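You operate a simulated robot arm through the tools that you are given. There is no shell and no other tool. Be economical: measure what you need, move in short steps, check, and stop when the job is done.

You run a simulated robot arm. Do the job below in one go: nothing can be reset, and whatever is moved stays where it is left.

JOB
Centre the coil, put the WHEEL lever back to lock and turn the brake till the pull reads GOOD.

The check looks at the end state, three seconds after you hand in, the way a careful person would. Anything else that was tipped, shoved, dropped, spilled or broken makes it a failure.

ROBOT AND FRAMES
A 7-joint arm with a two-finger parallel gripper, fixed in place. Base frame: the origin is at the foot of the arm, x ahead of it, y to its left, z up. Units: cm, degrees, N and s.
With the tool pointing down near the work surface it reaches from about 42 to 90 cm from the base axis. Its first joint turns from -115.0 to 115.0 degrees. Payload 3.91 kg.
The tool frame sits at the grasp point between the pads (the TCP): z along the fingers, y along the line on which they close. The tips reach 3 cm beyond it. The gripper opens to 11 cm. The fingers are 2 cm wide and 1 cm thick; the gripper's body (4.8 by 11.2 cm) begins 5.5 cm behind the TCP.
Orientation is that of the tool frame in the base frame, as [roll, pitch, yaw] about the fixed x, y, z axes, in that order (R = Rz(yaw) Ry(pitch) Rx(roll)). With the fingers straight down and closing along the base's y, the tool's x points along the base's -x, its y along +y and its z along -z.

CONTROLS
- The arm moves only by the tool servo_tool. Its arguments are lists of equal length, an entry for each row: "dp": the shift along the tool's x, y, z in cm, a list of three; "angular": the turn, a rotation vector about the tool's x, y, z in degrees, a list of three. In form: {"dp": [[x, y, z], ...], "angular": [[wx, wy, wz], ...]}. A call has 1 to 8 rows; each row is the pose to reach, as a shift and turn from the pose commanded when the call began, along the tool's axes at that moment. "claw" is the closure, from 0 (fully open) to 1 (shut), set as the call begins (left out, the last holds). Each row takes 0.2 s and may step no farther than 5 cm and 8.6 degrees from the row before; otherwise, or with a gripper value out of range, the whole call is refused. A pose out of reach is approached as far as the arm can. The call stops where the force on the tool passes 40 N (or 10 N more than at its start, if that is more) or the arm is blocked; 0.2 s more then pass. Each finger travels about 15.3 cm/s and halts on what it meets, pressing with about 26 N; the grip force reading is that of the motor and also rises with nothing between the fingers. The clock runs only during rows and for 0.2 s after the last one: add rows that repeat a pose to give the fingers time. The reply holds the time, the measured pose of the TCP, the force on the tool along the base axes, the opening and the grip force, in the units named above and with some noise, and new pictures: "views" is both (left out), scene, wrist or none.
- Cameras (640 x 400 px; columns grow to the right, rows downward): "scene" is fixed at [21.86, 65.2, 109.89]; the picture's right is [-0.83, -0.56, 0.00], its down [-0.16, 0.24, -0.96] and it looks along [0.54, -0.79, -0.29] (base axes); focal length 327 px, centre (320, 200). "wrist" rides on the gripper at [7.2, 1.7, -10.3] in the tool frame; the picture's right is [-0.23, 0.97, 0.00], its down [-0.76, -0.18, -0.62] and it looks along [-0.61, -0.14, 0.78] (tool axes); focal length 222 px, centre (320, 200). There is no depth. A picture from a camera that has moved, and an enlarged one, comes with that camera's place and axes in the base frame and with its lens.
- slide_trunk(by): slides the trunk up (or, below 0, down) by that many cm; the arm rides with it, the base frame stays. It gives what a move gives, with no picture.
- close_up(camera, box): a new picture of the part [left, top, right, bottom] of that camera's present view, enlarged. It takes no simulated time.
- sign_off(): hands the job in; it is judged then, once.

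Work in short steps. Places have to be worked out from the pictures, the camera data and where the tool is seen: move nearer, look again, correct. Check each grasp and each placing, and mend what went wrong. You have 120 turns and 200 pictures in all, those below and enlarged ones among them. Open the gripper and draw the arm clear of the work before you hand the job in, unless the task says otherwise; then end with one line.

The tools are called after ">>>" as a command line: name --argument value ..., lists and objects as JSON in quotes. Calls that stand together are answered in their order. servo_tool: Moves the arm, as the interface text tells. Its arguments: {"type":"object","properties":{"dp":{"type":"array","items":{"type":"array","items":{"type":"number"}}},"angular":{"type":"array","items":{"type":"array","items":{"type":"number"}}},"claw":{"type":"number"},"views":{"type":"string","enum":["both","scene","wrist","none"]}},"required":["dp","angular"]} The other tools are called the same way: slide_trunk (by) slides the trunk up or down; close_up (camera, box) takes an enlarged picture of a part of a camera's view; sign_off () hands the job in.

At the start:

```text
time_s: 0.0
eef_pos: [65.09, -14.5, 93.09]
tool_rot: [180.0, 0.0, 180.0]
force: [0.3, 0.2, 0.7]
finger_gap: 10.99
gripper_force: 0.1
trunk travel left (down, up): [-55.0, 44.0]
```

scene: 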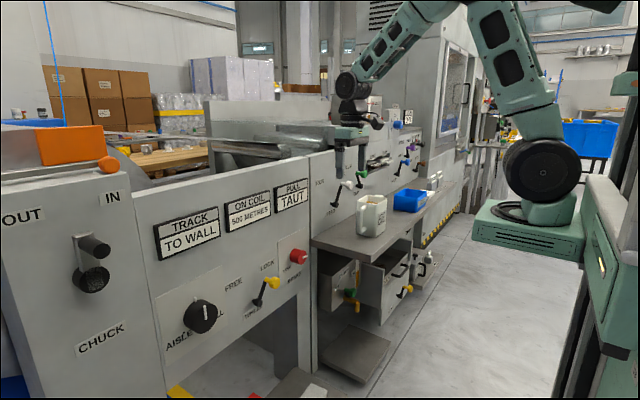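
wrist: 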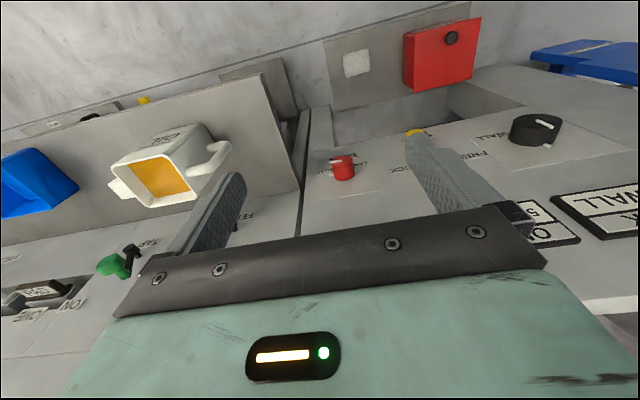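

I see a machine with a panel, several levers, knobs and readouts. I'll enlarge the labelled parts of the scene first.

>>> close_up --camera "scene" --box '[0, 160, 320, 360]'

>>> close_up --camera "scene" --box '[300, 80, 460, 180]'

>>> close_up --camera "scene" --box '[300, 170, 460, 270]'

>>> close_up --camera "scene" --box '[160, 230, 320, 330]'

```text
2.00 times, centred on (160, 260) of scene
camera zoom: at [21.86, 65.2, 109.89], right [-0.83, -0.56, 0.0], down [-0.16, 0.24, -0.96], along [0.54, -0.79, -0.29], focal length 654 px, centre (640, 80)
```

zoom: 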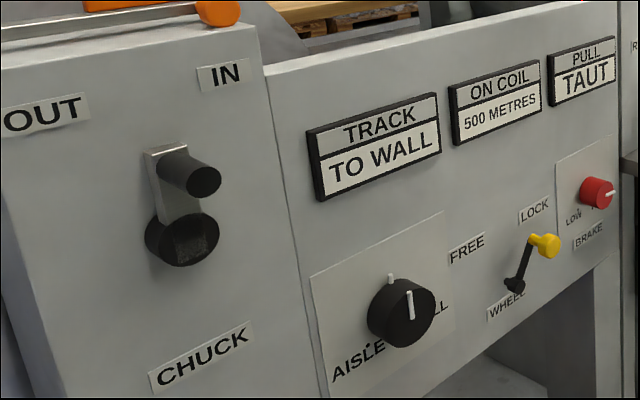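

```text
4.00 times, centred on (380, 130) of scene
camera zoom: at [21.86, 65.2, 109.89], right [-0.83, -0.56, 0.0], down [-0.16, 0.24, -0.96], along [0.54, -0.79, -0.29], focal length 1309 px, centre (80, 480)
```

zoom: 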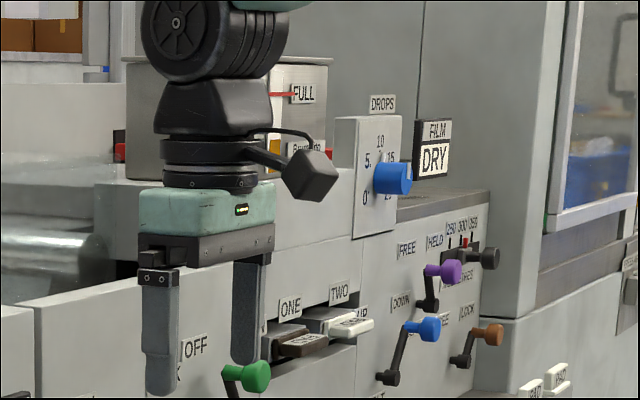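

```text
4.00 times, centred on (380, 220) of scene
camera zoom: at [21.86, 65.2, 109.89], right [-0.83, -0.56, 0.0], down [-0.16, 0.24, -0.96], along [0.54, -0.79, -0.29], focal length 1309 px, centre (80, 120)
```

zoom: 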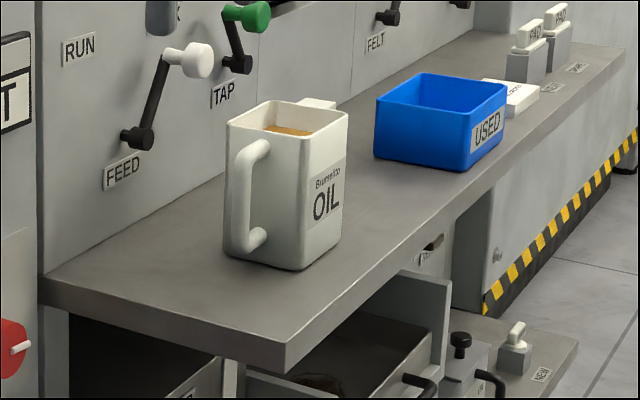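

```text
4.00 times, centred on (240, 280) of scene
camera zoom: at [21.86, 65.2, 109.89], right [-0.83, -0.56, 0.0], down [-0.16, 0.24, -0.96], along [0.54, -0.79, -0.29], focal length 1309 px, centre (640, -120)
```

zoom: 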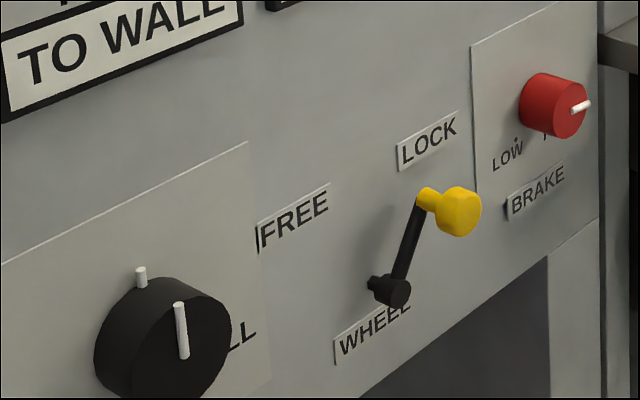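

The brake reads TAUT, the track TO WALL and the WHEEL lever stands on LOCK. From the two cameras I place the brake knob at about (84,-14,60), the lever tip at (82,1,58), and the black tracking knob at (84,26,60) on a panel facing -x. I'll pitch the tool to point at the panel, backing off and lowering meanwhile.

>>> servo_tool --dp '[[1, 0, 1], [2, 0, 2], [3, 0, 3], [4, 0, 4], [5, 0, 5], [6, 0, 6], [7, 0, 7], [8, 0, 8]]' --angular '[[0, -8.5, 0], [0, -17, 0], [0, -25.5, 0], [0, -34, 0], [0, -42.5, 0], [0, -51, 0], [0, -59.5, 0], [0, -68, 0]]' --views "both"

```text
time_s: 1.8
eef_pos: [67.87, -16.62, 83.25]
tool_rot: [-180.0, 68.1, -179.9]
force: [0.0, 0.3, 1.0]
finger_gap: 11.0
gripper_force: 0.1
out of reach, approached as far as the arm can: row 5, 6, 7, 8
trunk travel left (down, up): [-55.0, 44.0]
camera wrist: at [55.66, -15.05, 80.3], right [0.08, 0.97, 0.21], down [-0.29, -0.18, 0.94], along [0.95, -0.14, 0.27], focal length 222 px, centre (320, 200)
```

scene: 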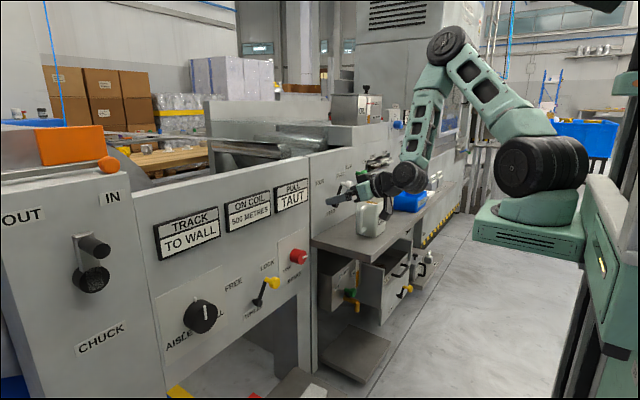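
wrist: 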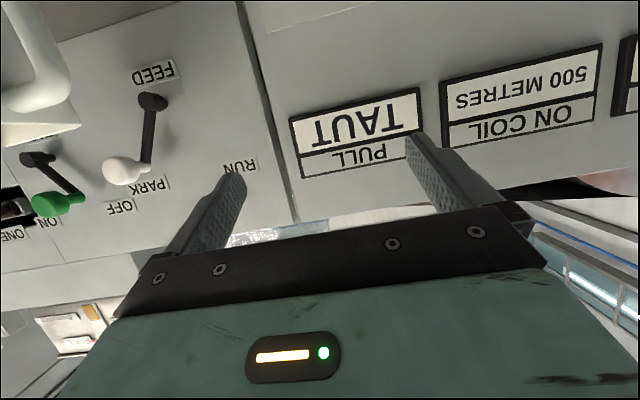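

The retreat was limited by reach, and the tool is now 68° pitched. I'll swing to y≈2 (away from the mug shelf, which starts near y≈-24) and finish the pitch.

>>> servo_tool --dp '[[0, 4, 2], [0, 8, 4], [0, 12, 4], [0, 16, 4]]' --angular '[[0, -7, 0], [0, -14, 0], [0, -22, 0], [0, -22, 0]]' --views "none"

```text
time_s: 2.8
eef_pos: [71.95, -0.89, 81.36]
tool_rot: [-21.9, 89.8, -22.1]
force: [0.6, -0.8, 0.1]
finger_gap: 11.0
gripper_force: 0.0
trunk travel left (down, up): [-55.0, 44.0]
```

Tool is now horizontal at (72,-0.9,81), pointing at the panel. I'll slide the trunk down 22 cm to bring it to lever height.

>>> slide_trunk --by -22

>>> servo_tool --dp '[[0, 0, 0]]' --angular '[[0, 0, 0]]'

```text
time_s: 5.1
eef_pos: [71.74, -0.78, 59.25]
tool_rot: [-55.2, 89.9, -55.2]
force: [0.5, -0.2, -0.4]
finger_gap: 11.0
gripper_force: 0.0
trunk travel left (down, up): [-33.0, 66.0]
```

```text
time_s: 5.5
eef_pos: [71.87, -0.82, 59.39]
tool_rot: [148.5, 89.9, 148.4]
force: [0.0, 0.4, 0.9]
finger_gap: 11.01
gripper_force: 0.0
trunk travel left (down, up): [-33.0, 66.0]
camera wrist: at [61.5, 0.82, 52.02], right [0.0, 0.97, 0.23], down [-0.62, -0.18, 0.76], along [0.78, -0.14, 0.61], focal length 222 px, centre (320, 200)
```

scene: 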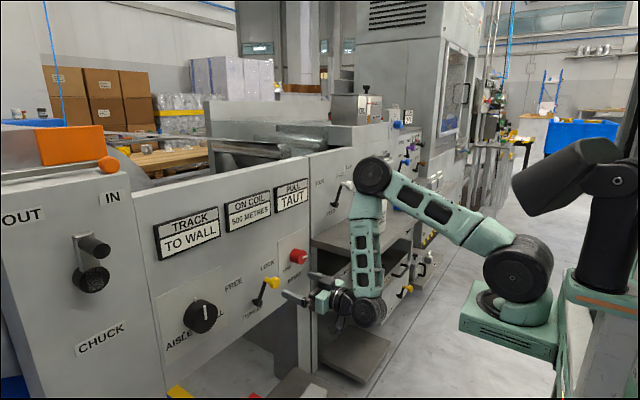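
wrist: 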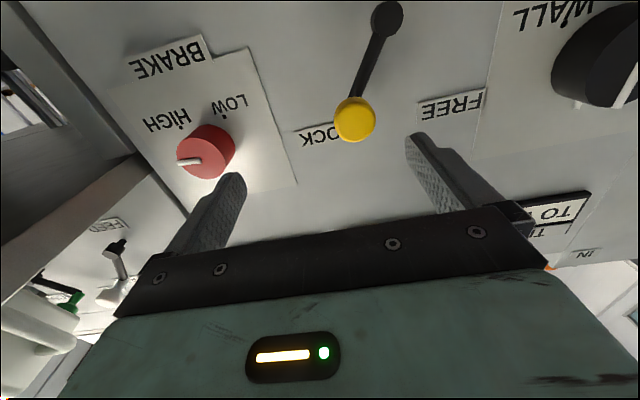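

Lever tip triangulates to about (80.4, 2.7, 59), pivot near (85, 6, 53). I'll half-close to a 5 cm gap, line up and advance so the fingers straddle the yellow knob.

>>> servo_tool --dp '[[0, 3.5, 0], [0, 3.5, 2.5], [0, 3.5, 5]]' --angular '[[0, 0, 0], [0, 0, 0], [0, 0, 0]]' --claw 0.5

>>> close_up --camera "scene" --box '[200, 230, 360, 330]'

```text
time_s: 6.3
eef_pos: [76.78, 2.95, 59.36]
tool_rot: [117.8, 89.9, 117.9]
force: [-0.6, -0.1, -0.3]
finger_gap: 5.49
gripper_force: 0.0
trunk travel left (down, up): [-33.0, 66.0]
camera wrist: at [66.41, 4.45, 52.07], right [0.0, 0.97, 0.23], down [-0.62, -0.18, 0.76], along [0.78, -0.14, 0.61], focal length 222 px, centre (320, 200)
```

scene: 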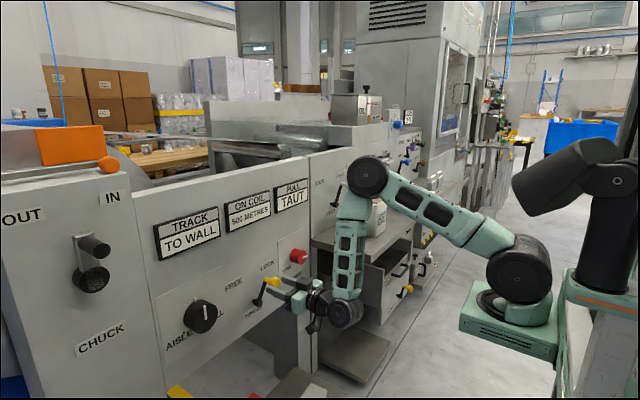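
wrist: 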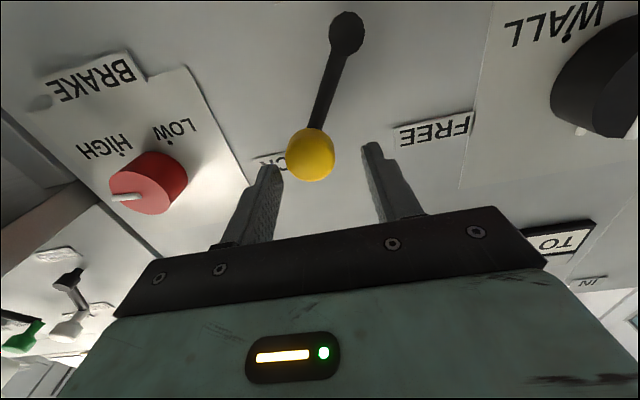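

```text
4.00 times, centred on (280, 280) of scene
camera zoom: at [21.86, 65.2, 109.89], right [-0.83, -0.56, 0.0], down [-0.16, 0.24, -0.96], along [0.54, -0.79, -0.29], focal length 1309 px, centre (480, -120)
```

zoom: 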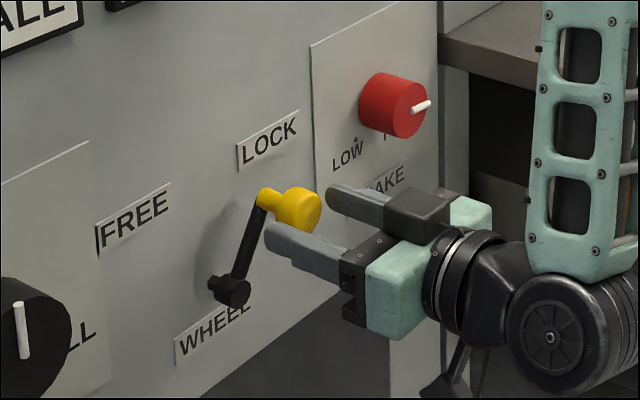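

Knob is at about (80.5, 2.1, 59.1), slightly right of the grip centre. I'll shift y by -0.7 and advance 3.5 cm so the pads flank it.

>>> servo_tool --dp '[[0, -0.7, 0], [0, -0.7, 2], [0, -0.7, 3.7]]' --angular '[[0, 0, 0], [0, 0, 0], [0, 0, 0]]'

>>> close_up --camera "scene" --box '[200, 230, 360, 330]'

```text
time_s: 7.1
eef_pos: [80.53, 2.11, 59.23]
tool_rot: [-125.5, 90.0, -125.5]
force: [0.5, -0.7, -0.2]
finger_gap: 5.49
gripper_force: 0.0
trunk travel left (down, up): [-33.0, 66.0]
camera wrist: at [70.19, 3.69, 52.0], right [0.0, 0.97, 0.23], down [-0.62, -0.18, 0.76], along [0.78, -0.14, 0.61], focal length 222 px, centre (320, 200)
```

scene: 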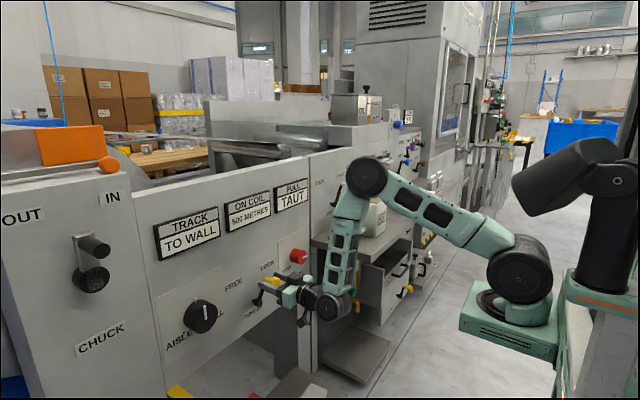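
wrist: 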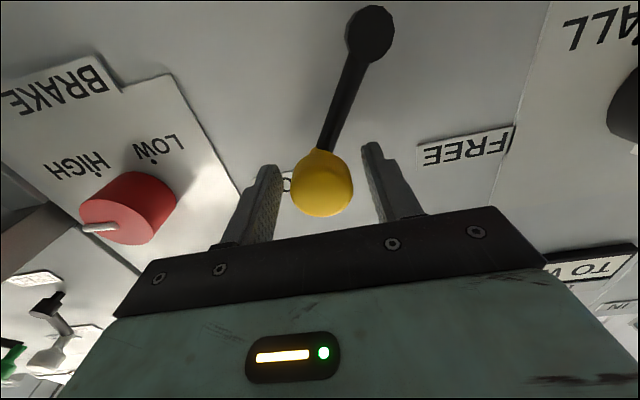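

```text
4.00 times, centred on (280, 280) of scene
camera zoom: at [21.86, 65.2, 109.89], right [-0.83, -0.56, 0.0], down [-0.16, 0.24, -0.96], along [0.54, -0.79, -0.29], focal length 1309 px, centre (480, -120)
```

zoom: 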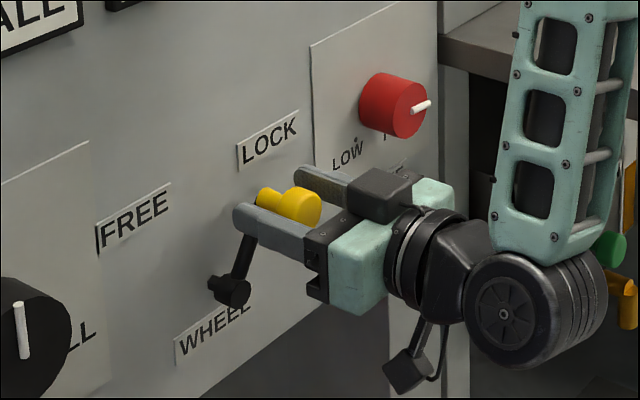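

The fingers flank the knob. I'll push the lever across toward FREE along a shallow arc.

>>> servo_tool --dp '[[-0.4, 1.5, 0], [-0.8, 3, 0], [-1, 4.5, 0], [-1, 6, 0], [-0.6, 7.2, 0], [-0.3, 8, 0], [0, 8.7, 0]]' --angular '[[0, 0, 0], [0, 0, 0], [0, 0, 0], [0, 0, 0], [0, 0, 0], [0, 0, 0], [0, 0, 0]]'

>>> close_up --camera "scene" --box '[160, 200, 320, 300]'

```text
time_s: 8.7
eef_pos: [80.61, 10.7, 59.27]
tool_rot: [-0.8, 89.9, -0.9]
force: [0.1, -0.1, -0.2]
finger_gap: 5.52
gripper_force: 0.1
trunk travel left (down, up): [-33.0, 66.0]
camera wrist: at [70.28, 12.32, 52.03], right [0.0, 0.97, 0.23], down [-0.62, -0.18, 0.76], along [0.78, -0.14, 0.61], focal length 222 px, centre (320, 200)
```

scene: 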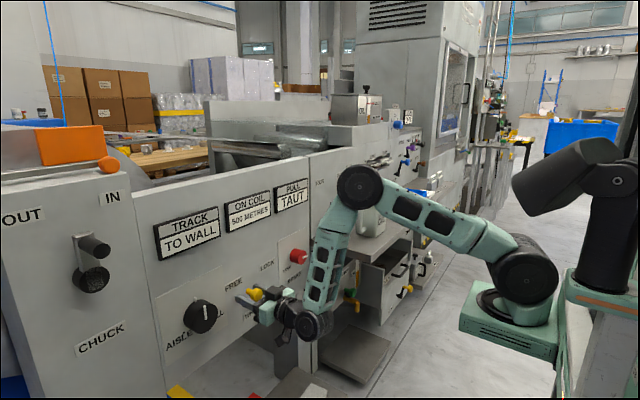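
wrist: 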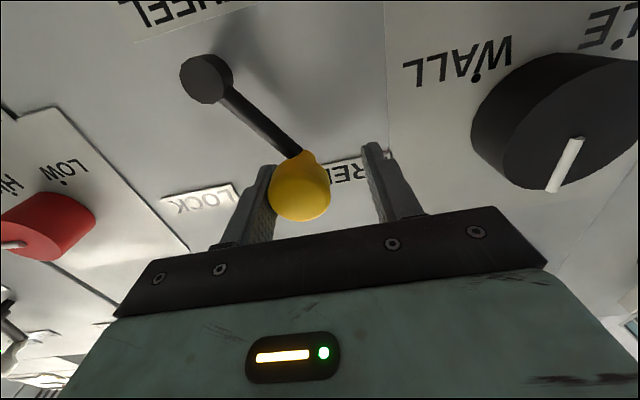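

```text
4.00 times, centred on (240, 250) of scene
camera zoom: at [21.86, 65.2, 109.89], right [-0.83, -0.56, 0.0], down [-0.16, 0.24, -0.96], along [0.54, -0.79, -0.29], focal length 1309 px, centre (640, 0)
```

zoom: 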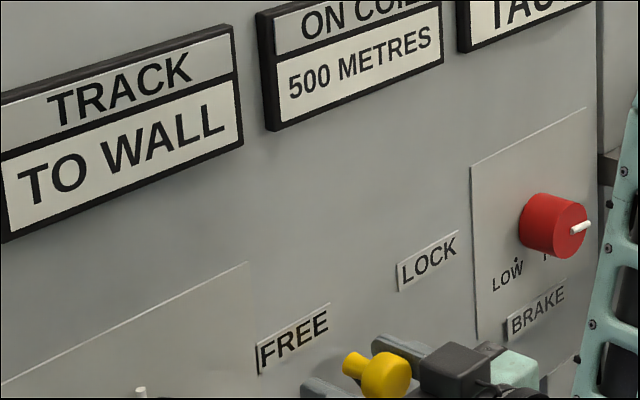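

The lever has followed to near FREE; I'll push slightly further to feel for the stop.

>>> servo_tool --dp '[[0, 0.4, 0], [0.1, 0.8, 0], [0.2, 1.2, 0]]' --angular '[[0, 0, 0], [0, 0, 0], [0, 0, 0]]' --views "wrist"

```text
time_s: 9.5
eef_pos: [80.78, 11.46, 59.19]
tool_rot: [-28.2, 89.8, -28.9]
force: [-4.1, -26.9, 9.4]
finger_gap: 6.79
gripper_force: 12.7
trunk travel left (down, up): [-33.0, 66.0]
camera wrist: at [70.44, 13.1, 51.88], right [0.01, 0.97, 0.23], down [-0.63, -0.17, 0.76], along [0.78, -0.15, 0.61], focal length 222 px, centre (320, 200)
```

wrist: 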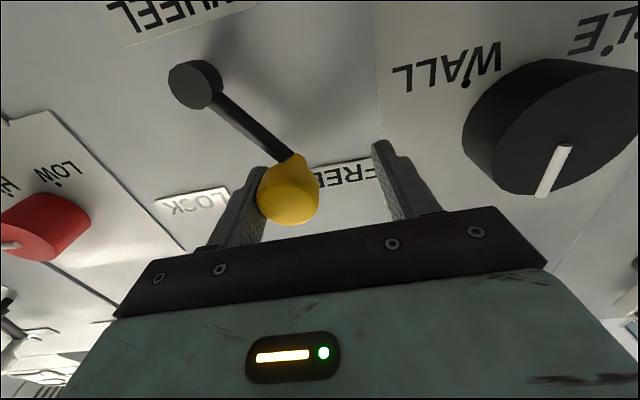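

The stop was felt (-27 N), so the lever is at FREE. I'll relieve, back straight out, then look at the track dial.

>>> servo_tool --dp '[[-0.1, -1.4, 0], [-0.1, -1.4, -2.5], [-0.1, -1.4, -5], [-0.1, -1.4, -8], [-0.1, 2, -9], [-0.1, 6, -9], [-0.1, 10, -9], [-0.1, 13, -9]]' --angular '[[0, 0, 0], [0, 0, 0], [0, 0, 0], [0, 0, 0], [0, 0, 0], [0, 0, 0], [0, 0, 0], [0, 0, 0]]' --claw 0.45

>>> close_up --camera "scene" --box '[140, 200, 300, 360]'

```text
time_s: 11.3
eef_pos: [71.61, 24.91, 59.18]
tool_rot: [-138.3, 89.8, -138.4]
force: [-1.0, 0.1, 0.4]
finger_gap: 6.05
gripper_force: 0.0
trunk travel left (down, up): [-33.0, 66.0]
camera wrist: at [61.19, 26.52, 51.91], right [0.0, 0.97, 0.23], down [-0.62, -0.18, 0.76], along [0.78, -0.14, 0.61], focal length 222 px, centre (320, 200)
```

scene: 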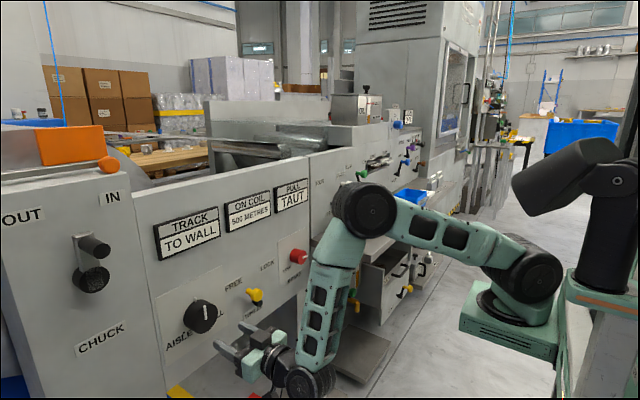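
wrist: 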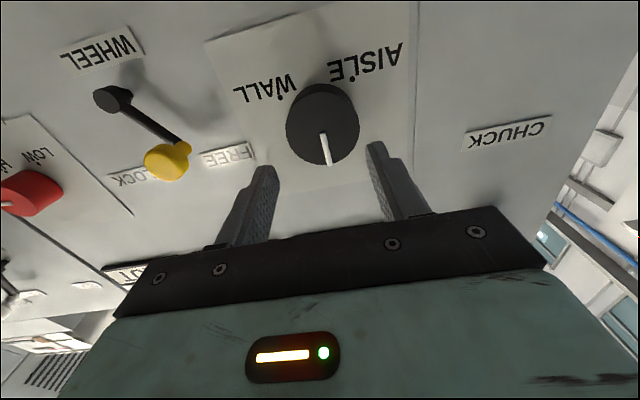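

```text
2.50 times, centred on (220, 280) of scene
camera zoom: at [21.86, 65.2, 109.89], right [-0.83, -0.56, 0.0], down [-0.16, 0.24, -0.96], along [0.54, -0.79, -0.29], focal length 818 px, centre (570, 0)
```

zoom: 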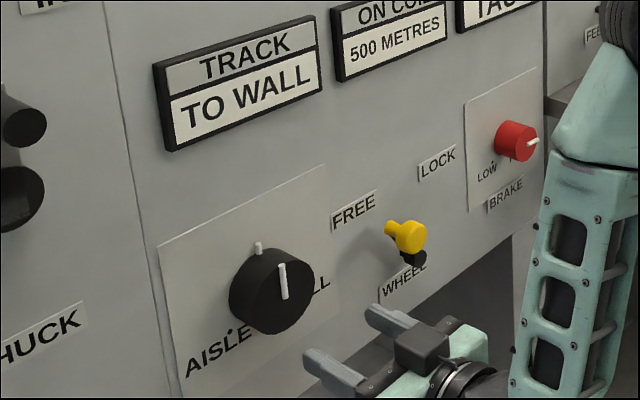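

The track dial's face is centred at about (83.1, 25, 60), ~7 cm across, pointer up. I'll open wide and move over it with tips at x≈85.

>>> servo_tool --dp '[[-0.8, 0.1, 0], [-0.8, 0.1, 3], [-0.8, 0.1, 6], [-0.8, 0.1, 8.5], [-0.8, 0.1, 10.5]]' --angular '[[0, 0, 0], [0, 0, 0], [0, 0, 0], [0, 0, 0], [0, 0, 0]]' --claw 0.1

>>> close_up --camera "scene" --box '[120, 230, 300, 345]'

```text
time_s: 12.5
eef_pos: [82.01, 24.95, 59.86]
tool_rot: [176.9, 90.0, 176.8]
force: [0.4, -0.4, 2.0]
finger_gap: 9.91
gripper_force: 0.0
trunk travel left (down, up): [-33.0, 66.0]
camera wrist: at [71.66, 26.64, 52.65], right [0.0, 0.97, 0.23], down [-0.62, -0.18, 0.76], along [0.78, -0.14, 0.61], focal length 222 px, centre (320, 200)
```

scene: 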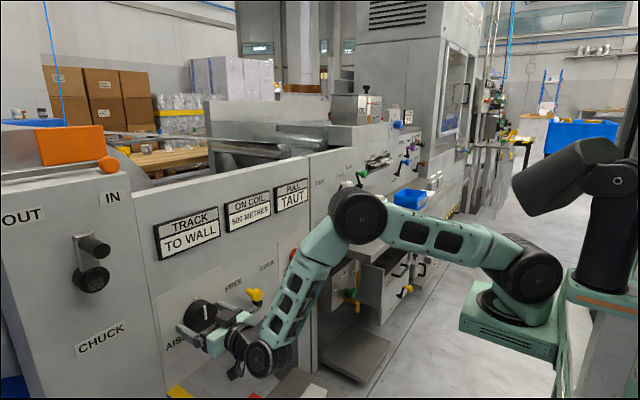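
wrist: 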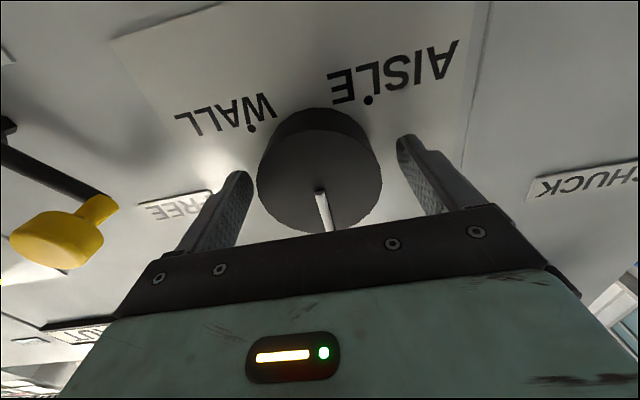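

```text
3.48 times, centred on (210, 288) of scene
camera zoom: at [21.86, 65.2, 109.89], right [-0.83, -0.56, 0.0], down [-0.16, 0.24, -0.96], along [0.54, -0.79, -0.29], focal length 1138 px, centre (703, -104)
```

zoom: 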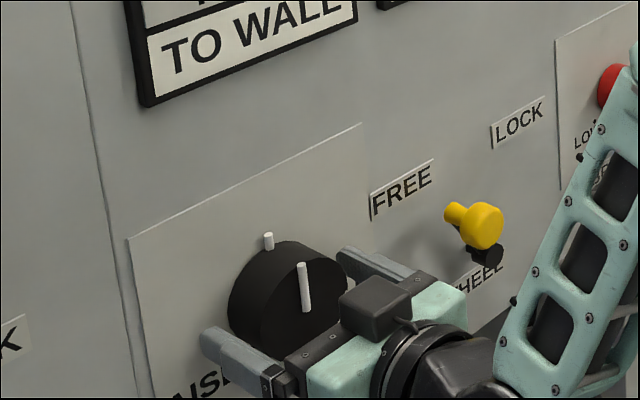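

Fingers straddle the knob. I'll edge in 0.8 cm and close on it.

>>> servo_tool --dp '[[0, 0, 0.4], [0, 0, 0.8]]' --angular '[[0, 0, 0], [0, 0, 0]]' --views "none"

>>> servo_tool --dp '[[0, 0, 0], [0, 0, 0]]' --angular '[[0, 0, 0], [0, 0, 0]]' --claw 0.6

```text
time_s: 13.1
eef_pos: [82.78, 25.03, 59.84]
tool_rot: [-171.0, 89.9, -171.1]
force: [0.1, -0.7, 0.3]
finger_gap: 9.89
gripper_force: 0.1
trunk travel left (down, up): [-33.0, 66.0]
```

```text
time_s: 13.7
eef_pos: [82.93, 25.04, 59.95]
tool_rot: [-27.7, 90.0, -27.9]
force: [-0.3, -5.0, 0.1]
finger_gap: 7.14
gripper_force: 45.3
trunk travel left (down, up): [-33.0, 66.0]
camera wrist: at [72.54, 26.59, 52.66], right [0.0, 0.97, 0.23], down [-0.62, -0.18, 0.76], along [0.78, -0.14, 0.61], focal length 222 px, centre (320, 200)
```

scene: 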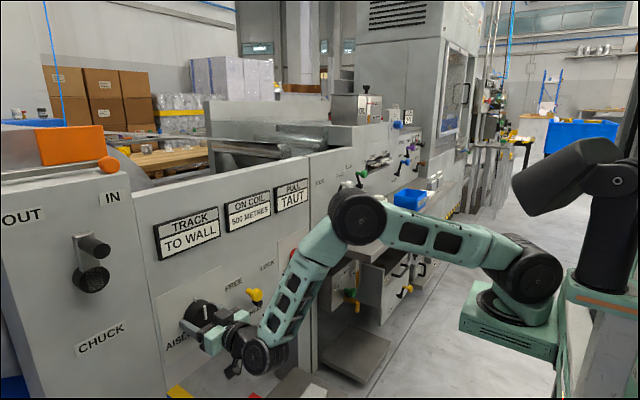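
wrist: 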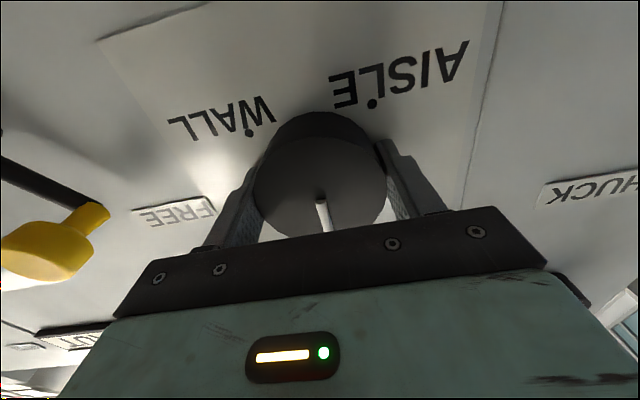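

The dial is gripped (7.1 cm). I'll turn it 24° toward AISLE (counter-clockwise from the front) and read the display.

>>> servo_tool --dp '[[0, 0, 0], [0, 0, 0], [0, 0, 0], [0, 0, 0]]' --angular '[[0, 0, -8], [0, 0, -16], [0, 0, -24], [0, 0, -24]]' --views "none"

>>> close_up --camera "scene" --box '[130, 190, 322, 310]'

```text
time_s: 14.7
eef_pos: [82.96, 25.07, 59.92]
tool_rot: [-90.2, 65.9, -90.2]
force: [4.9, -9.2, -2.6]
finger_gap: 7.16
gripper_force: 45.4
trunk travel left (down, up): [-33.0, 66.0]
```

```text
3.33 times, centred on (226, 250) of scene
camera zoom: at [21.86, 65.2, 109.89], right [-0.83, -0.56, 0.0], down [-0.16, 0.24, -0.96], along [0.54, -0.79, -0.29], focal length 1091 px, centre (633, 33)
```

zoom: 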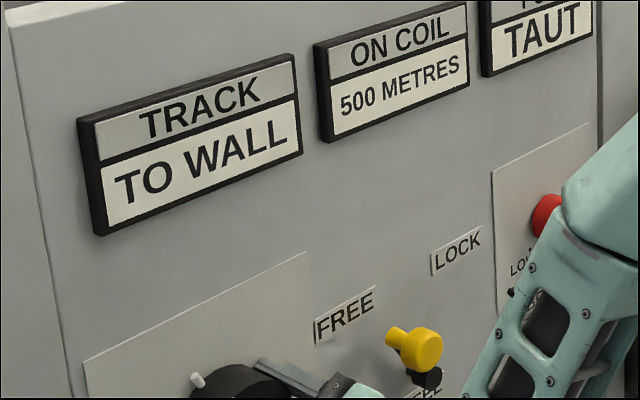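

Still TO WALL; the knob turned. Another 16° with a look at the dial.

>>> servo_tool --dp '[[0, 0, 0], [0, 0, 0], [0, 0, 0]]' --angular '[[0, 0, -8], [0, 0, -16], [0, 0, -16]]' --views "wrist"

>>> close_up --camera "scene" --box '[130, 205, 322, 325]'

```text
time_s: 15.5
eef_pos: [82.9, 25.04, 59.92]
tool_rot: [-90.1, 49.9, -90.2]
force: [-0.4, -18.6, -0.7]
finger_gap: 7.16
gripper_force: 44.7
trunk travel left (down, up): [-33.0, 66.0]
camera wrist: at [72.52, 21.49, 53.3], right [0.0, 0.89, -0.45], down [-0.62, 0.36, 0.7], along [0.78, 0.28, 0.56], focal length 222 px, centre (320, 200)
```

wrist: 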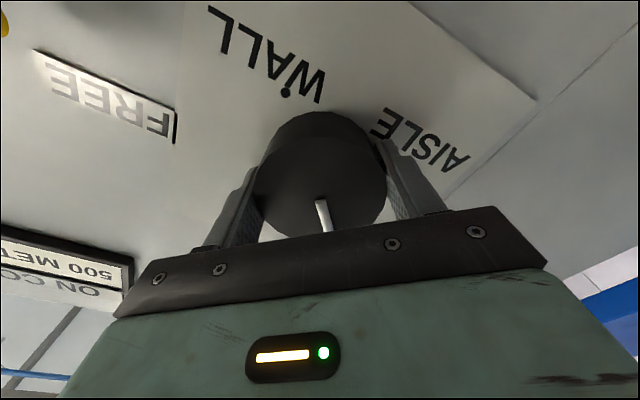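

```text
3.33 times, centred on (226, 265) of scene
camera zoom: at [21.86, 65.2, 109.89], right [-0.83, -0.56, 0.0], down [-0.16, 0.24, -0.96], along [0.54, -0.79, -0.29], focal length 1091 px, centre (633, -17)
```

zoom: 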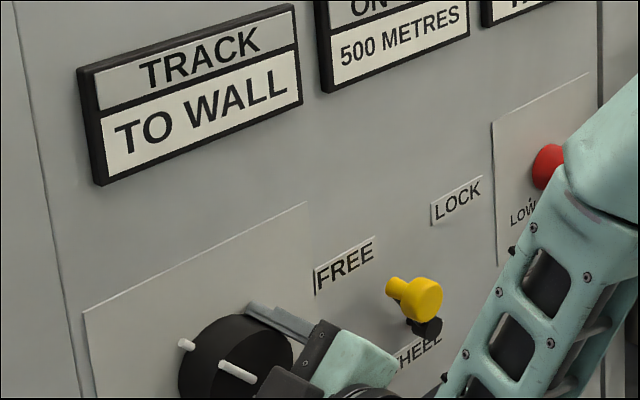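

Dial follows the gripper (40° so far), display still TO WALL. I'll continue by 24°.

>>> servo_tool --dp '[[0, 0, 0], [0, 0, 0], [0, 0, 0], [0, 0, 0], [0, 0, 0]]' --angular '[[0, 0, -8], [0, 0, -16], [0, 0, -16], [0, 0, -16], [0, 0, -16]]' --views "none"

>>> close_up --camera "scene" --box '[130, 205, 322, 325]'

```text
time_s: 16.7
eef_pos: [82.85, 24.96, 60.04]
tool_rot: [-90.0, 34.0, -90.2]
force: [-1.4, -25.5, 0.9]
finger_gap: 7.17
gripper_force: 44.6
trunk travel left (down, up): [-33.0, 66.0]
```

```text
3.33 times, centred on (226, 265) of scene
camera zoom: at [21.86, 65.2, 109.89], right [-0.83, -0.56, 0.0], down [-0.16, 0.24, -0.96], along [0.54, -0.79, -0.29], focal length 1091 px, centre (633, -17)
```

zoom: 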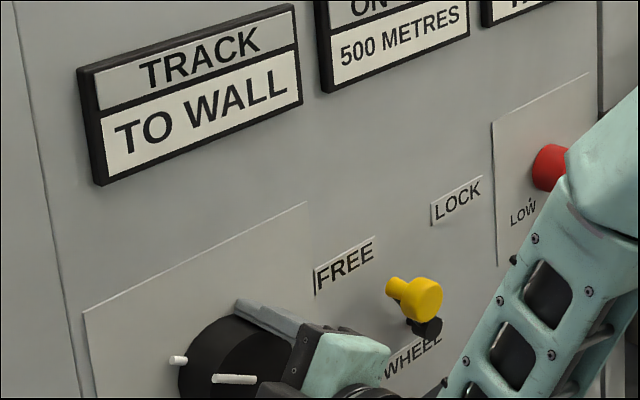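

Still TO WALL at 56°; a side force of -25 N has built up, so I'll ease 0.25 cm towards -y and keep turning.

>>> servo_tool --dp '[[0.2, -0.14, 0], [0.2, -0.14, 0], [0.2, -0.14, 0], [0.2, -0.14, 0]]' --angular '[[0, 0, -8], [0, 0, -16], [0, 0, -24], [0, 0, -24]]' --views "none"

>>> close_up --camera "scene" --box '[130, 205, 322, 325]'

```text
time_s: 17.7
eef_pos: [82.84, 24.96, 59.94]
tool_rot: [-89.9, 9.9, -89.9]
force: [13.2, 1.3, -2.7]
finger_gap: 7.15
gripper_force: 44.7
trunk travel left (down, up): [-33.0, 66.0]
```

```text
3.33 times, centred on (226, 265) of scene
camera zoom: at [21.86, 65.2, 109.89], right [-0.83, -0.56, 0.0], down [-0.16, 0.24, -0.96], along [0.54, -0.79, -0.29], focal length 1091 px, centre (633, -17)
```

zoom: 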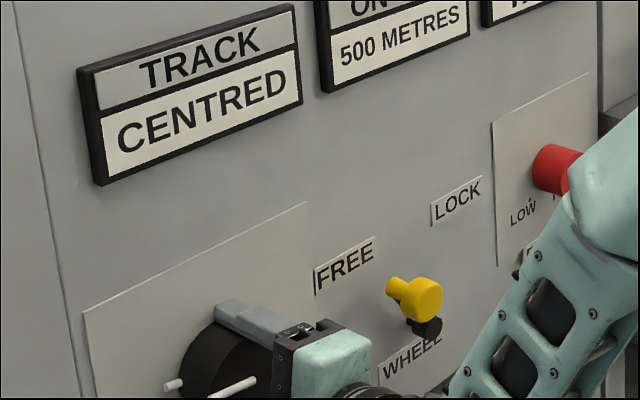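

CENTRED at 80°. I'll wait to see whether it holds.

>>> servo_tool --dp '[[0, 0, 0], [0, 0, 0], [0, 0, 0], [0, 0, 0], [0, 0, 0], [0, 0, 0], [0, 0, 0], [0, 0, 0]]' --angular '[[0, 0, 0], [0, 0, 0], [0, 0, 0], [0, 0, 0], [0, 0, 0], [0, 0, 0], [0, 0, 0], [0, 0, 0]]' --views "scene"

```text
time_s: 19.5
eef_pos: [82.81, 24.85, 60.04]
tool_rot: [-90.1, 10.1, -89.8]
force: [19.6, 22.5, -2.8]
finger_gap: 7.17
gripper_force: 44.3
trunk travel left (down, up): [-33.0, 66.0]
```

scene: 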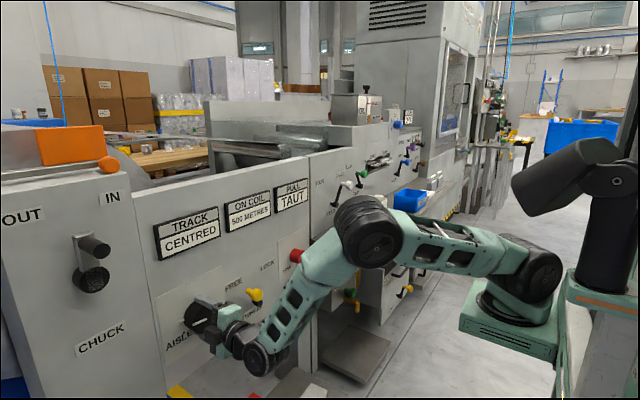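

It holds. I'll open, check, and back straight out.

>>> servo_tool --dp '[[0, 0, 0], [0, 0, 0], [0, 0, -3], [0, 0, -6], [0, 0, -9], [0, 0, -12]]' --angular '[[0, 0, 0], [0, 0, 0], [0, 0, 0], [0, 0, 0], [0, 0, 0], [0, 0, 0]]' --claw 0.1 --views "scene"

>>> servo_tool --dp '[[0, 0, 0], [0, 0, 0], [0, 0, 0], [0, 0, 0], [0, 0, 0], [0, 0, 0], [0, 0, 0], [0, 0, 0]]' --angular '[[0, 0, 8], [0, 0, 16], [0, 0, 24], [0, 0, 32], [0, 0, 40], [0, 0, 48], [0, 0, 56], [0, 0, 64]]' --views "none"

>>> servo_tool --dp '[[0, 0, 0], [0, 0, 0]]' --angular '[[0, 0, 8], [0, 0, 16]]' --claw 0.5 --views "wrist"

```text
time_s: 20.9
eef_pos: [70.99, 24.69, 60.04]
tool_rot: [-90.0, 10.1, -90.0]
force: [0.1, 0.2, 0.2]
finger_gap: 9.91
gripper_force: 0.2
trunk travel left (down, up): [-33.0, 66.0]
```

scene: 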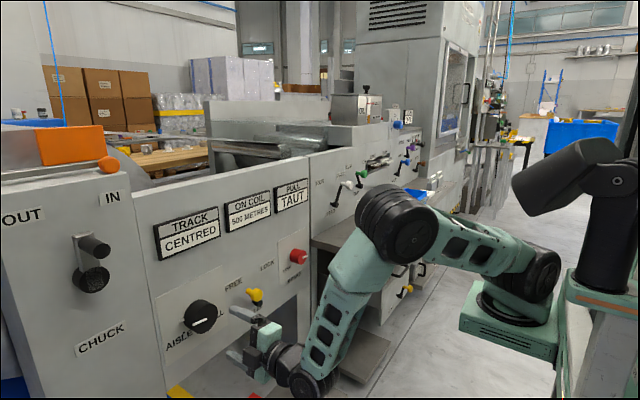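

```text
time_s: 22.7
eef_pos: [70.95, 24.69, 59.94]
tool_rot: [-90.0, 74.2, -90.1]
force: [0.2, 0.3, 0.1]
finger_gap: 9.9
gripper_force: 0.0
trunk travel left (down, up): [-33.0, 66.0]
```

```text
time_s: 23.3
eef_pos: [70.83, 24.86, 59.82]
tool_rot: [99.3, 89.8, 99.2]
force: [-0.2, 0.6, 0.0]
finger_gap: 5.49
gripper_force: 0.1
trunk travel left (down, up): [-33.0, 66.0]
camera wrist: at [60.46, 26.43, 52.69], right [0.0, 0.97, 0.23], down [-0.62, -0.18, 0.76], along [0.78, -0.14, 0.61], focal length 222 px, centre (320, 200)
```

wrist: 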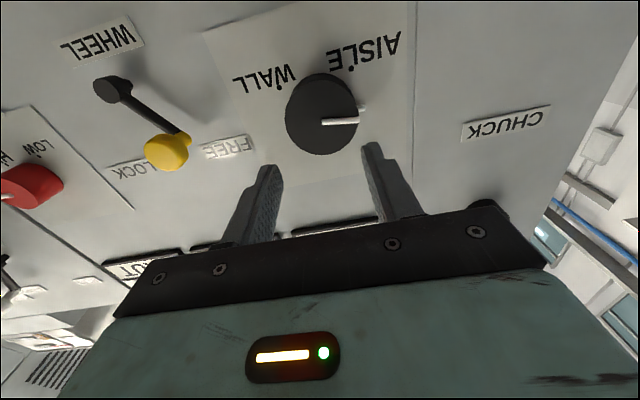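

Track stays CENTRED and the tool is upright again. The lever knob is at about (80.5, 9.5, 59); I'll line up in front of it.

>>> servo_tool --dp '[[0.2, -4, 0], [0.5, -8, 0], [0.6, -12, 0], [0.6, -15.2, 0], [0.6, -15.2, 4]]' --angular '[[0, 0, 0], [0, 0, 0], [0, 0, 0], [0, 0, 0], [0, 0, 0]]' --views "wrist"

```text
time_s: 24.5
eef_pos: [74.73, 9.56, 59.61]
tool_rot: [-97.9, 90.0, -97.9]
force: [0.6, -0.4, 0.3]
finger_gap: 5.52
gripper_force: 0.1
trunk travel left (down, up): [-33.0, 66.0]
camera wrist: at [64.45, 11.14, 52.25], right [0.0, 0.97, 0.23], down [-0.62, -0.18, 0.76], along [0.78, -0.14, 0.61], focal length 222 px, centre (320, 200)
```

wrist: 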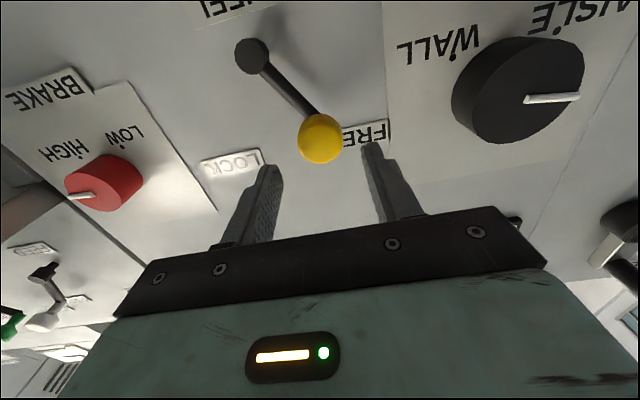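

Well centred. Advance around the knob and push the lever back to LOCK until it meets the stop.

>>> servo_tool --dp '[[0, 0, 3], [0, 0, 5.8], [-0.5, -2.5, 5.8], [-0.6, -4.5, 5.8], [-0.6, -6.5, 5.8], [0, -8, 5.8], [0.3, -9, 5.8], [0.3, -9.7, 5.8]]' --angular '[[0, 0, 0], [0, 0, 0], [0, 0, 0], [0, 0, 0], [0, 0, 0], [0, 0, 0], [0, 0, 0], [0, 0, 0]]' --views "wrist"

```text
time_s: 26.3
eef_pos: [80.69, 0.42, 59.33]
tool_rot: [47.9, 89.7, 48.4]
force: [6.3, 28.3, 3.7]
finger_gap: 6.97
gripper_force: 14.8
trunk travel left (down, up): [-33.0, 66.0]
camera wrist: at [70.3, 1.94, 51.93], right [-0.01, 0.97, 0.23], down [-0.62, -0.19, 0.76], along [0.78, -0.14, 0.61], focal length 222 px, centre (320, 200)
```

wrist: 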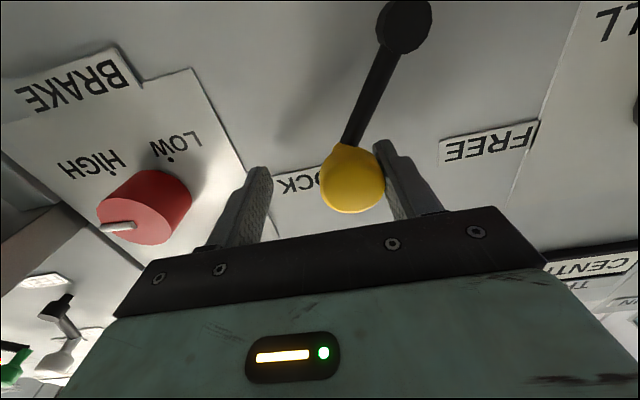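

The lever hit its LOCK stop (+28 N). I'll relieve, back out and read the displays.

>>> servo_tool --dp '[[0, 1.8, 0], [0, 1.8, -3], [0, 1.8, -6], [0, 1.8, -9]]' --angular '[[0, 0, 0], [0, 0, 0], [0, 0, 0], [0, 0, 0]]' --views "wrist"

>>> close_up --camera "scene" --box '[130, 180, 354, 320]'

```text
time_s: 27.3
eef_pos: [71.46, 1.52, 59.27]
tool_rot: [-75.9, 89.9, -76.0]
force: [-0.3, 0.5, 0.1]
finger_gap: 5.5
gripper_force: 0.0
trunk travel left (down, up): [-33.0, 66.0]
camera wrist: at [61.1, 3.11, 52.01], right [0.0, 0.97, 0.23], down [-0.62, -0.18, 0.76], along [0.78, -0.14, 0.61], focal length 222 px, centre (320, 200)
```

wrist: 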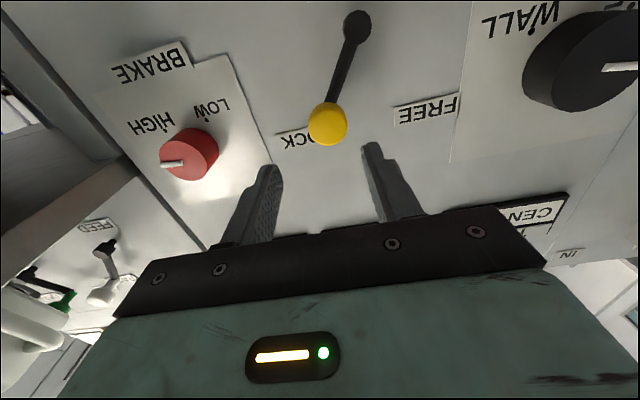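

```text
2.86 times, centred on (242, 250) of scene
camera zoom: at [21.86, 65.2, 109.89], right [-0.83, -0.56, 0.0], down [-0.16, 0.24, -0.96], along [0.54, -0.79, -0.29], focal length 935 px, centre (543, 57)
```

zoom: 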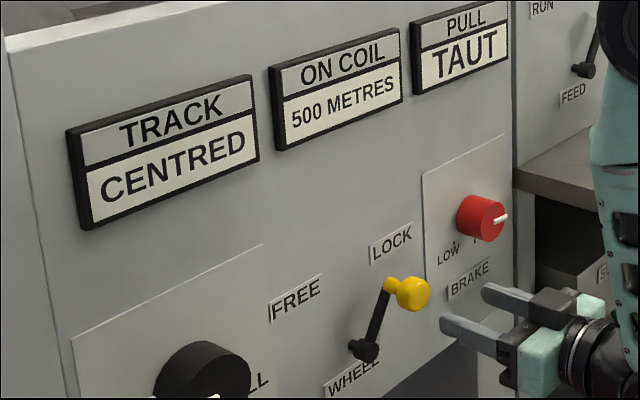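

LOCK confirmed and the track still CENTRED. The brake knob face is near (82.6,-13.7,60.2), pointer at 3 o'clock toward HIGH; I'll line up in front of it, opening to 7.5 cm.

>>> servo_tool --dp '[[-0.4, -4, 0], [-0.9, -8, 0], [-0.9, -12, 0], [-0.9, -15.2, 0], [-0.9, -15.2, 3.5]]' --angular '[[0, 0, 0], [0, 0, 0], [0, 0, 0], [0, 0, 0], [0, 0, 0]]' --claw 0.3 --views "both"

>>> close_up --camera "scene" --box '[240, 210, 400, 310]'

```text
time_s: 28.5
eef_pos: [75.1, -13.51, 59.96]
tool_rot: [-11.7, 90.0, -11.8]
force: [-0.1, -0.2, -0.4]
finger_gap: 7.71
gripper_force: 0.0
trunk travel left (down, up): [-33.0, 66.0]
camera wrist: at [64.68, -11.92, 52.7], right [0.0, 0.97, 0.23], down [-0.62, -0.18, 0.76], along [0.78, -0.14, 0.61], focal length 222 px, centre (320, 200)
```

scene: 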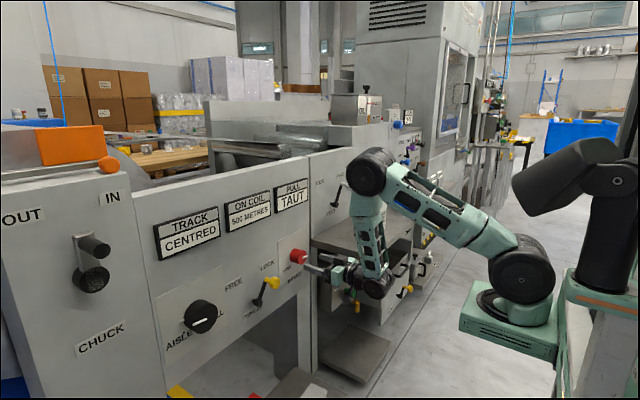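
wrist: 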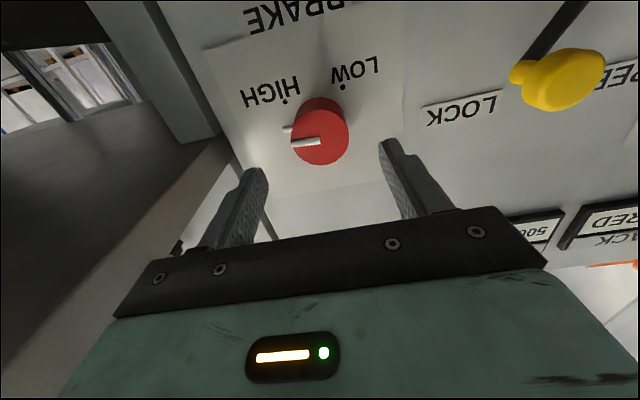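

```text
4.00 times, centred on (320, 260) of scene
camera zoom: at [21.86, 65.2, 109.89], right [-0.83, -0.56, 0.0], down [-0.16, 0.24, -0.96], along [0.54, -0.79, -0.29], focal length 1309 px, centre (320, -40)
```

zoom: 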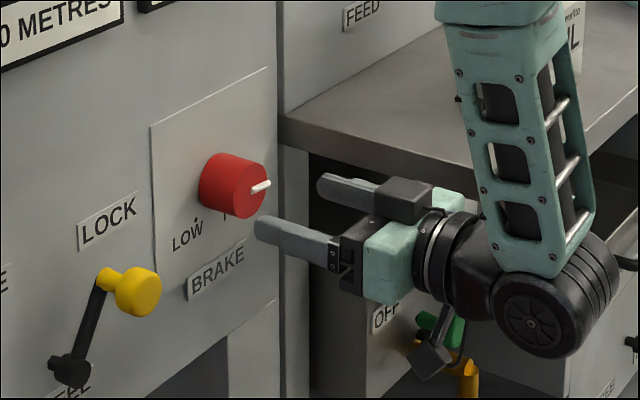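

Aligned (knob at y≈-13.6, z≈60.3), with about 4 cm between the gripper body and the shelf edge. I'll advance and then close on the knob.

>>> servo_tool --dp '[[-0.35, -0.1, 2], [-0.35, -0.1, 4.5], [-0.35, -0.1, 6.5], [-0.35, -0.1, 7.4]]' --angular '[[0, 0, 0], [0, 0, 0], [0, 0, 0], [0, 0, 0]]' --views "both"

>>> servo_tool --dp '[[0, 0, 0], [0, 0, 0]]' --angular '[[0, 0, 0], [0, 0, 0]]' --claw 0.75 --views "wrist"

```text
time_s: 29.5
eef_pos: [82.53, -13.5, 60.31]
tool_rot: [160.0, 90.0, 159.8]
force: [-0.3, -0.1, -0.5]
finger_gap: 7.68
gripper_force: 0.1
trunk travel left (down, up): [-33.0, 66.0]
camera wrist: at [72.16, -11.94, 53.05], right [0.0, 0.97, 0.23], down [-0.62, -0.18, 0.76], along [0.78, -0.14, 0.61], focal length 222 px, centre (320, 200)
```

scene: 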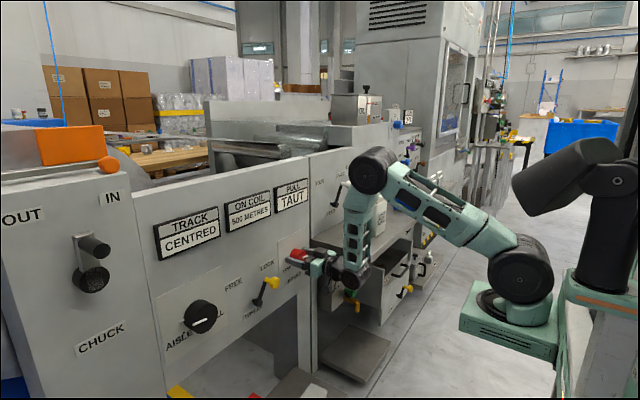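
wrist: 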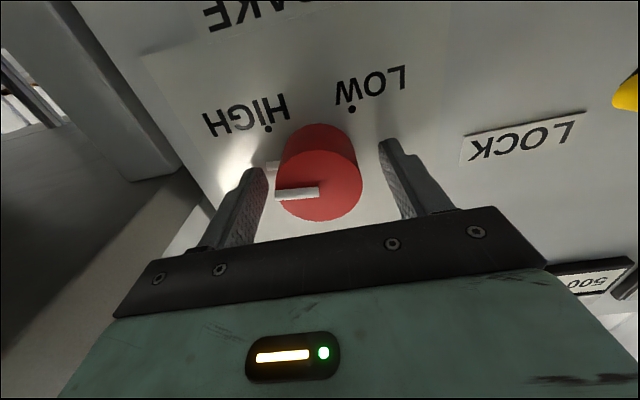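

```text
time_s: 30.1
eef_pos: [82.48, -13.59, 60.25]
tool_rot: [-15.8, 90.0, -15.9]
force: [3.1, 0.0, 0.8]
finger_gap: 4.76
gripper_force: 45.1
trunk travel left (down, up): [-33.0, 66.0]
camera wrist: at [72.16, -11.93, 53.05], right [0.0, 0.97, 0.23], down [-0.62, -0.18, 0.76], along [0.78, -0.14, 0.61], focal length 222 px, centre (320, 200)
```

wrist: 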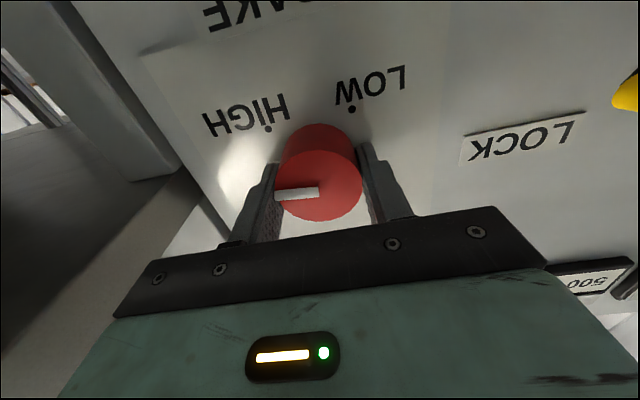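

Knob gripped (4.76 cm). Turn 16° toward LOW (counter-clockwise) and read.

>>> servo_tool --dp '[[0, 0, 0], [0, 0, 0], [0, 0, 0], [0, 0, 0]]' --angular '[[0, 0, -8], [0, 0, -16], [0, 0, -16], [0, 0, -16]]' --views "none"

>>> close_up --camera "scene" --box '[140, 170, 332, 290]'

```text
time_s: 31.1
eef_pos: [82.54, -13.51, 60.34]
tool_rot: [-90.1, 74.0, -90.0]
force: [-10.5, 11.0, 2.3]
finger_gap: 4.76
gripper_force: 45.0
trunk travel left (down, up): [-33.0, 66.0]
```

```text
3.33 times, centred on (236, 230) of scene
camera zoom: at [21.86, 65.2, 109.89], right [-0.83, -0.56, 0.0], down [-0.16, 0.24, -0.96], along [0.54, -0.79, -0.29], focal length 1091 px, centre (600, 100)
```

zoom: 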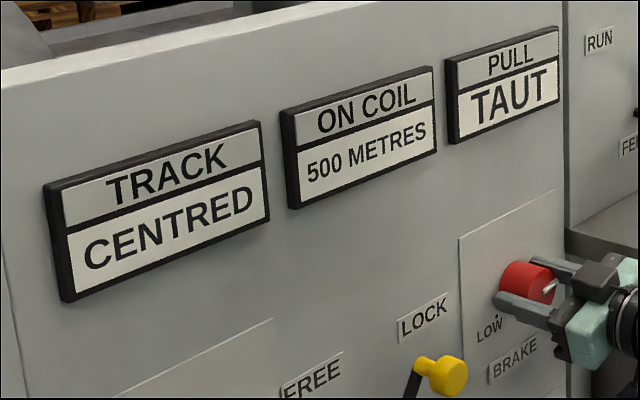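

The knob follows; still TAUT. Another 16°.

>>> servo_tool --dp '[[0, 0, 0], [0, 0, 0], [0, 0, 0], [0, 0, 0]]' --angular '[[0, 0, -8], [0, 0, -16], [0, 0, -16], [0, 0, -16]]' --views "none"

>>> close_up --camera "scene" --box '[140, 170, 332, 290]'

```text
time_s: 32.1
eef_pos: [82.5, -13.29, 60.25]
tool_rot: [-90.1, 58.0, -90.0]
force: [-21.0, 27.1, -2.9]
finger_gap: 4.79
gripper_force: 44.9
trunk travel left (down, up): [-33.0, 66.0]
```

```text
3.33 times, centred on (236, 230) of scene
camera zoom: at [21.86, 65.2, 109.89], right [-0.83, -0.56, 0.0], down [-0.16, 0.24, -0.96], along [0.54, -0.79, -0.29], focal length 1091 px, centre (600, 100)
```

zoom: 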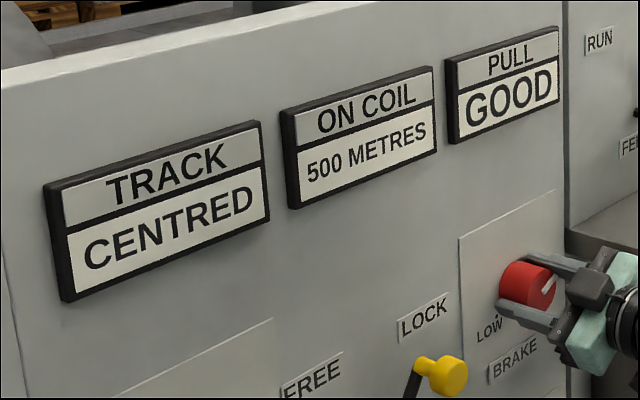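

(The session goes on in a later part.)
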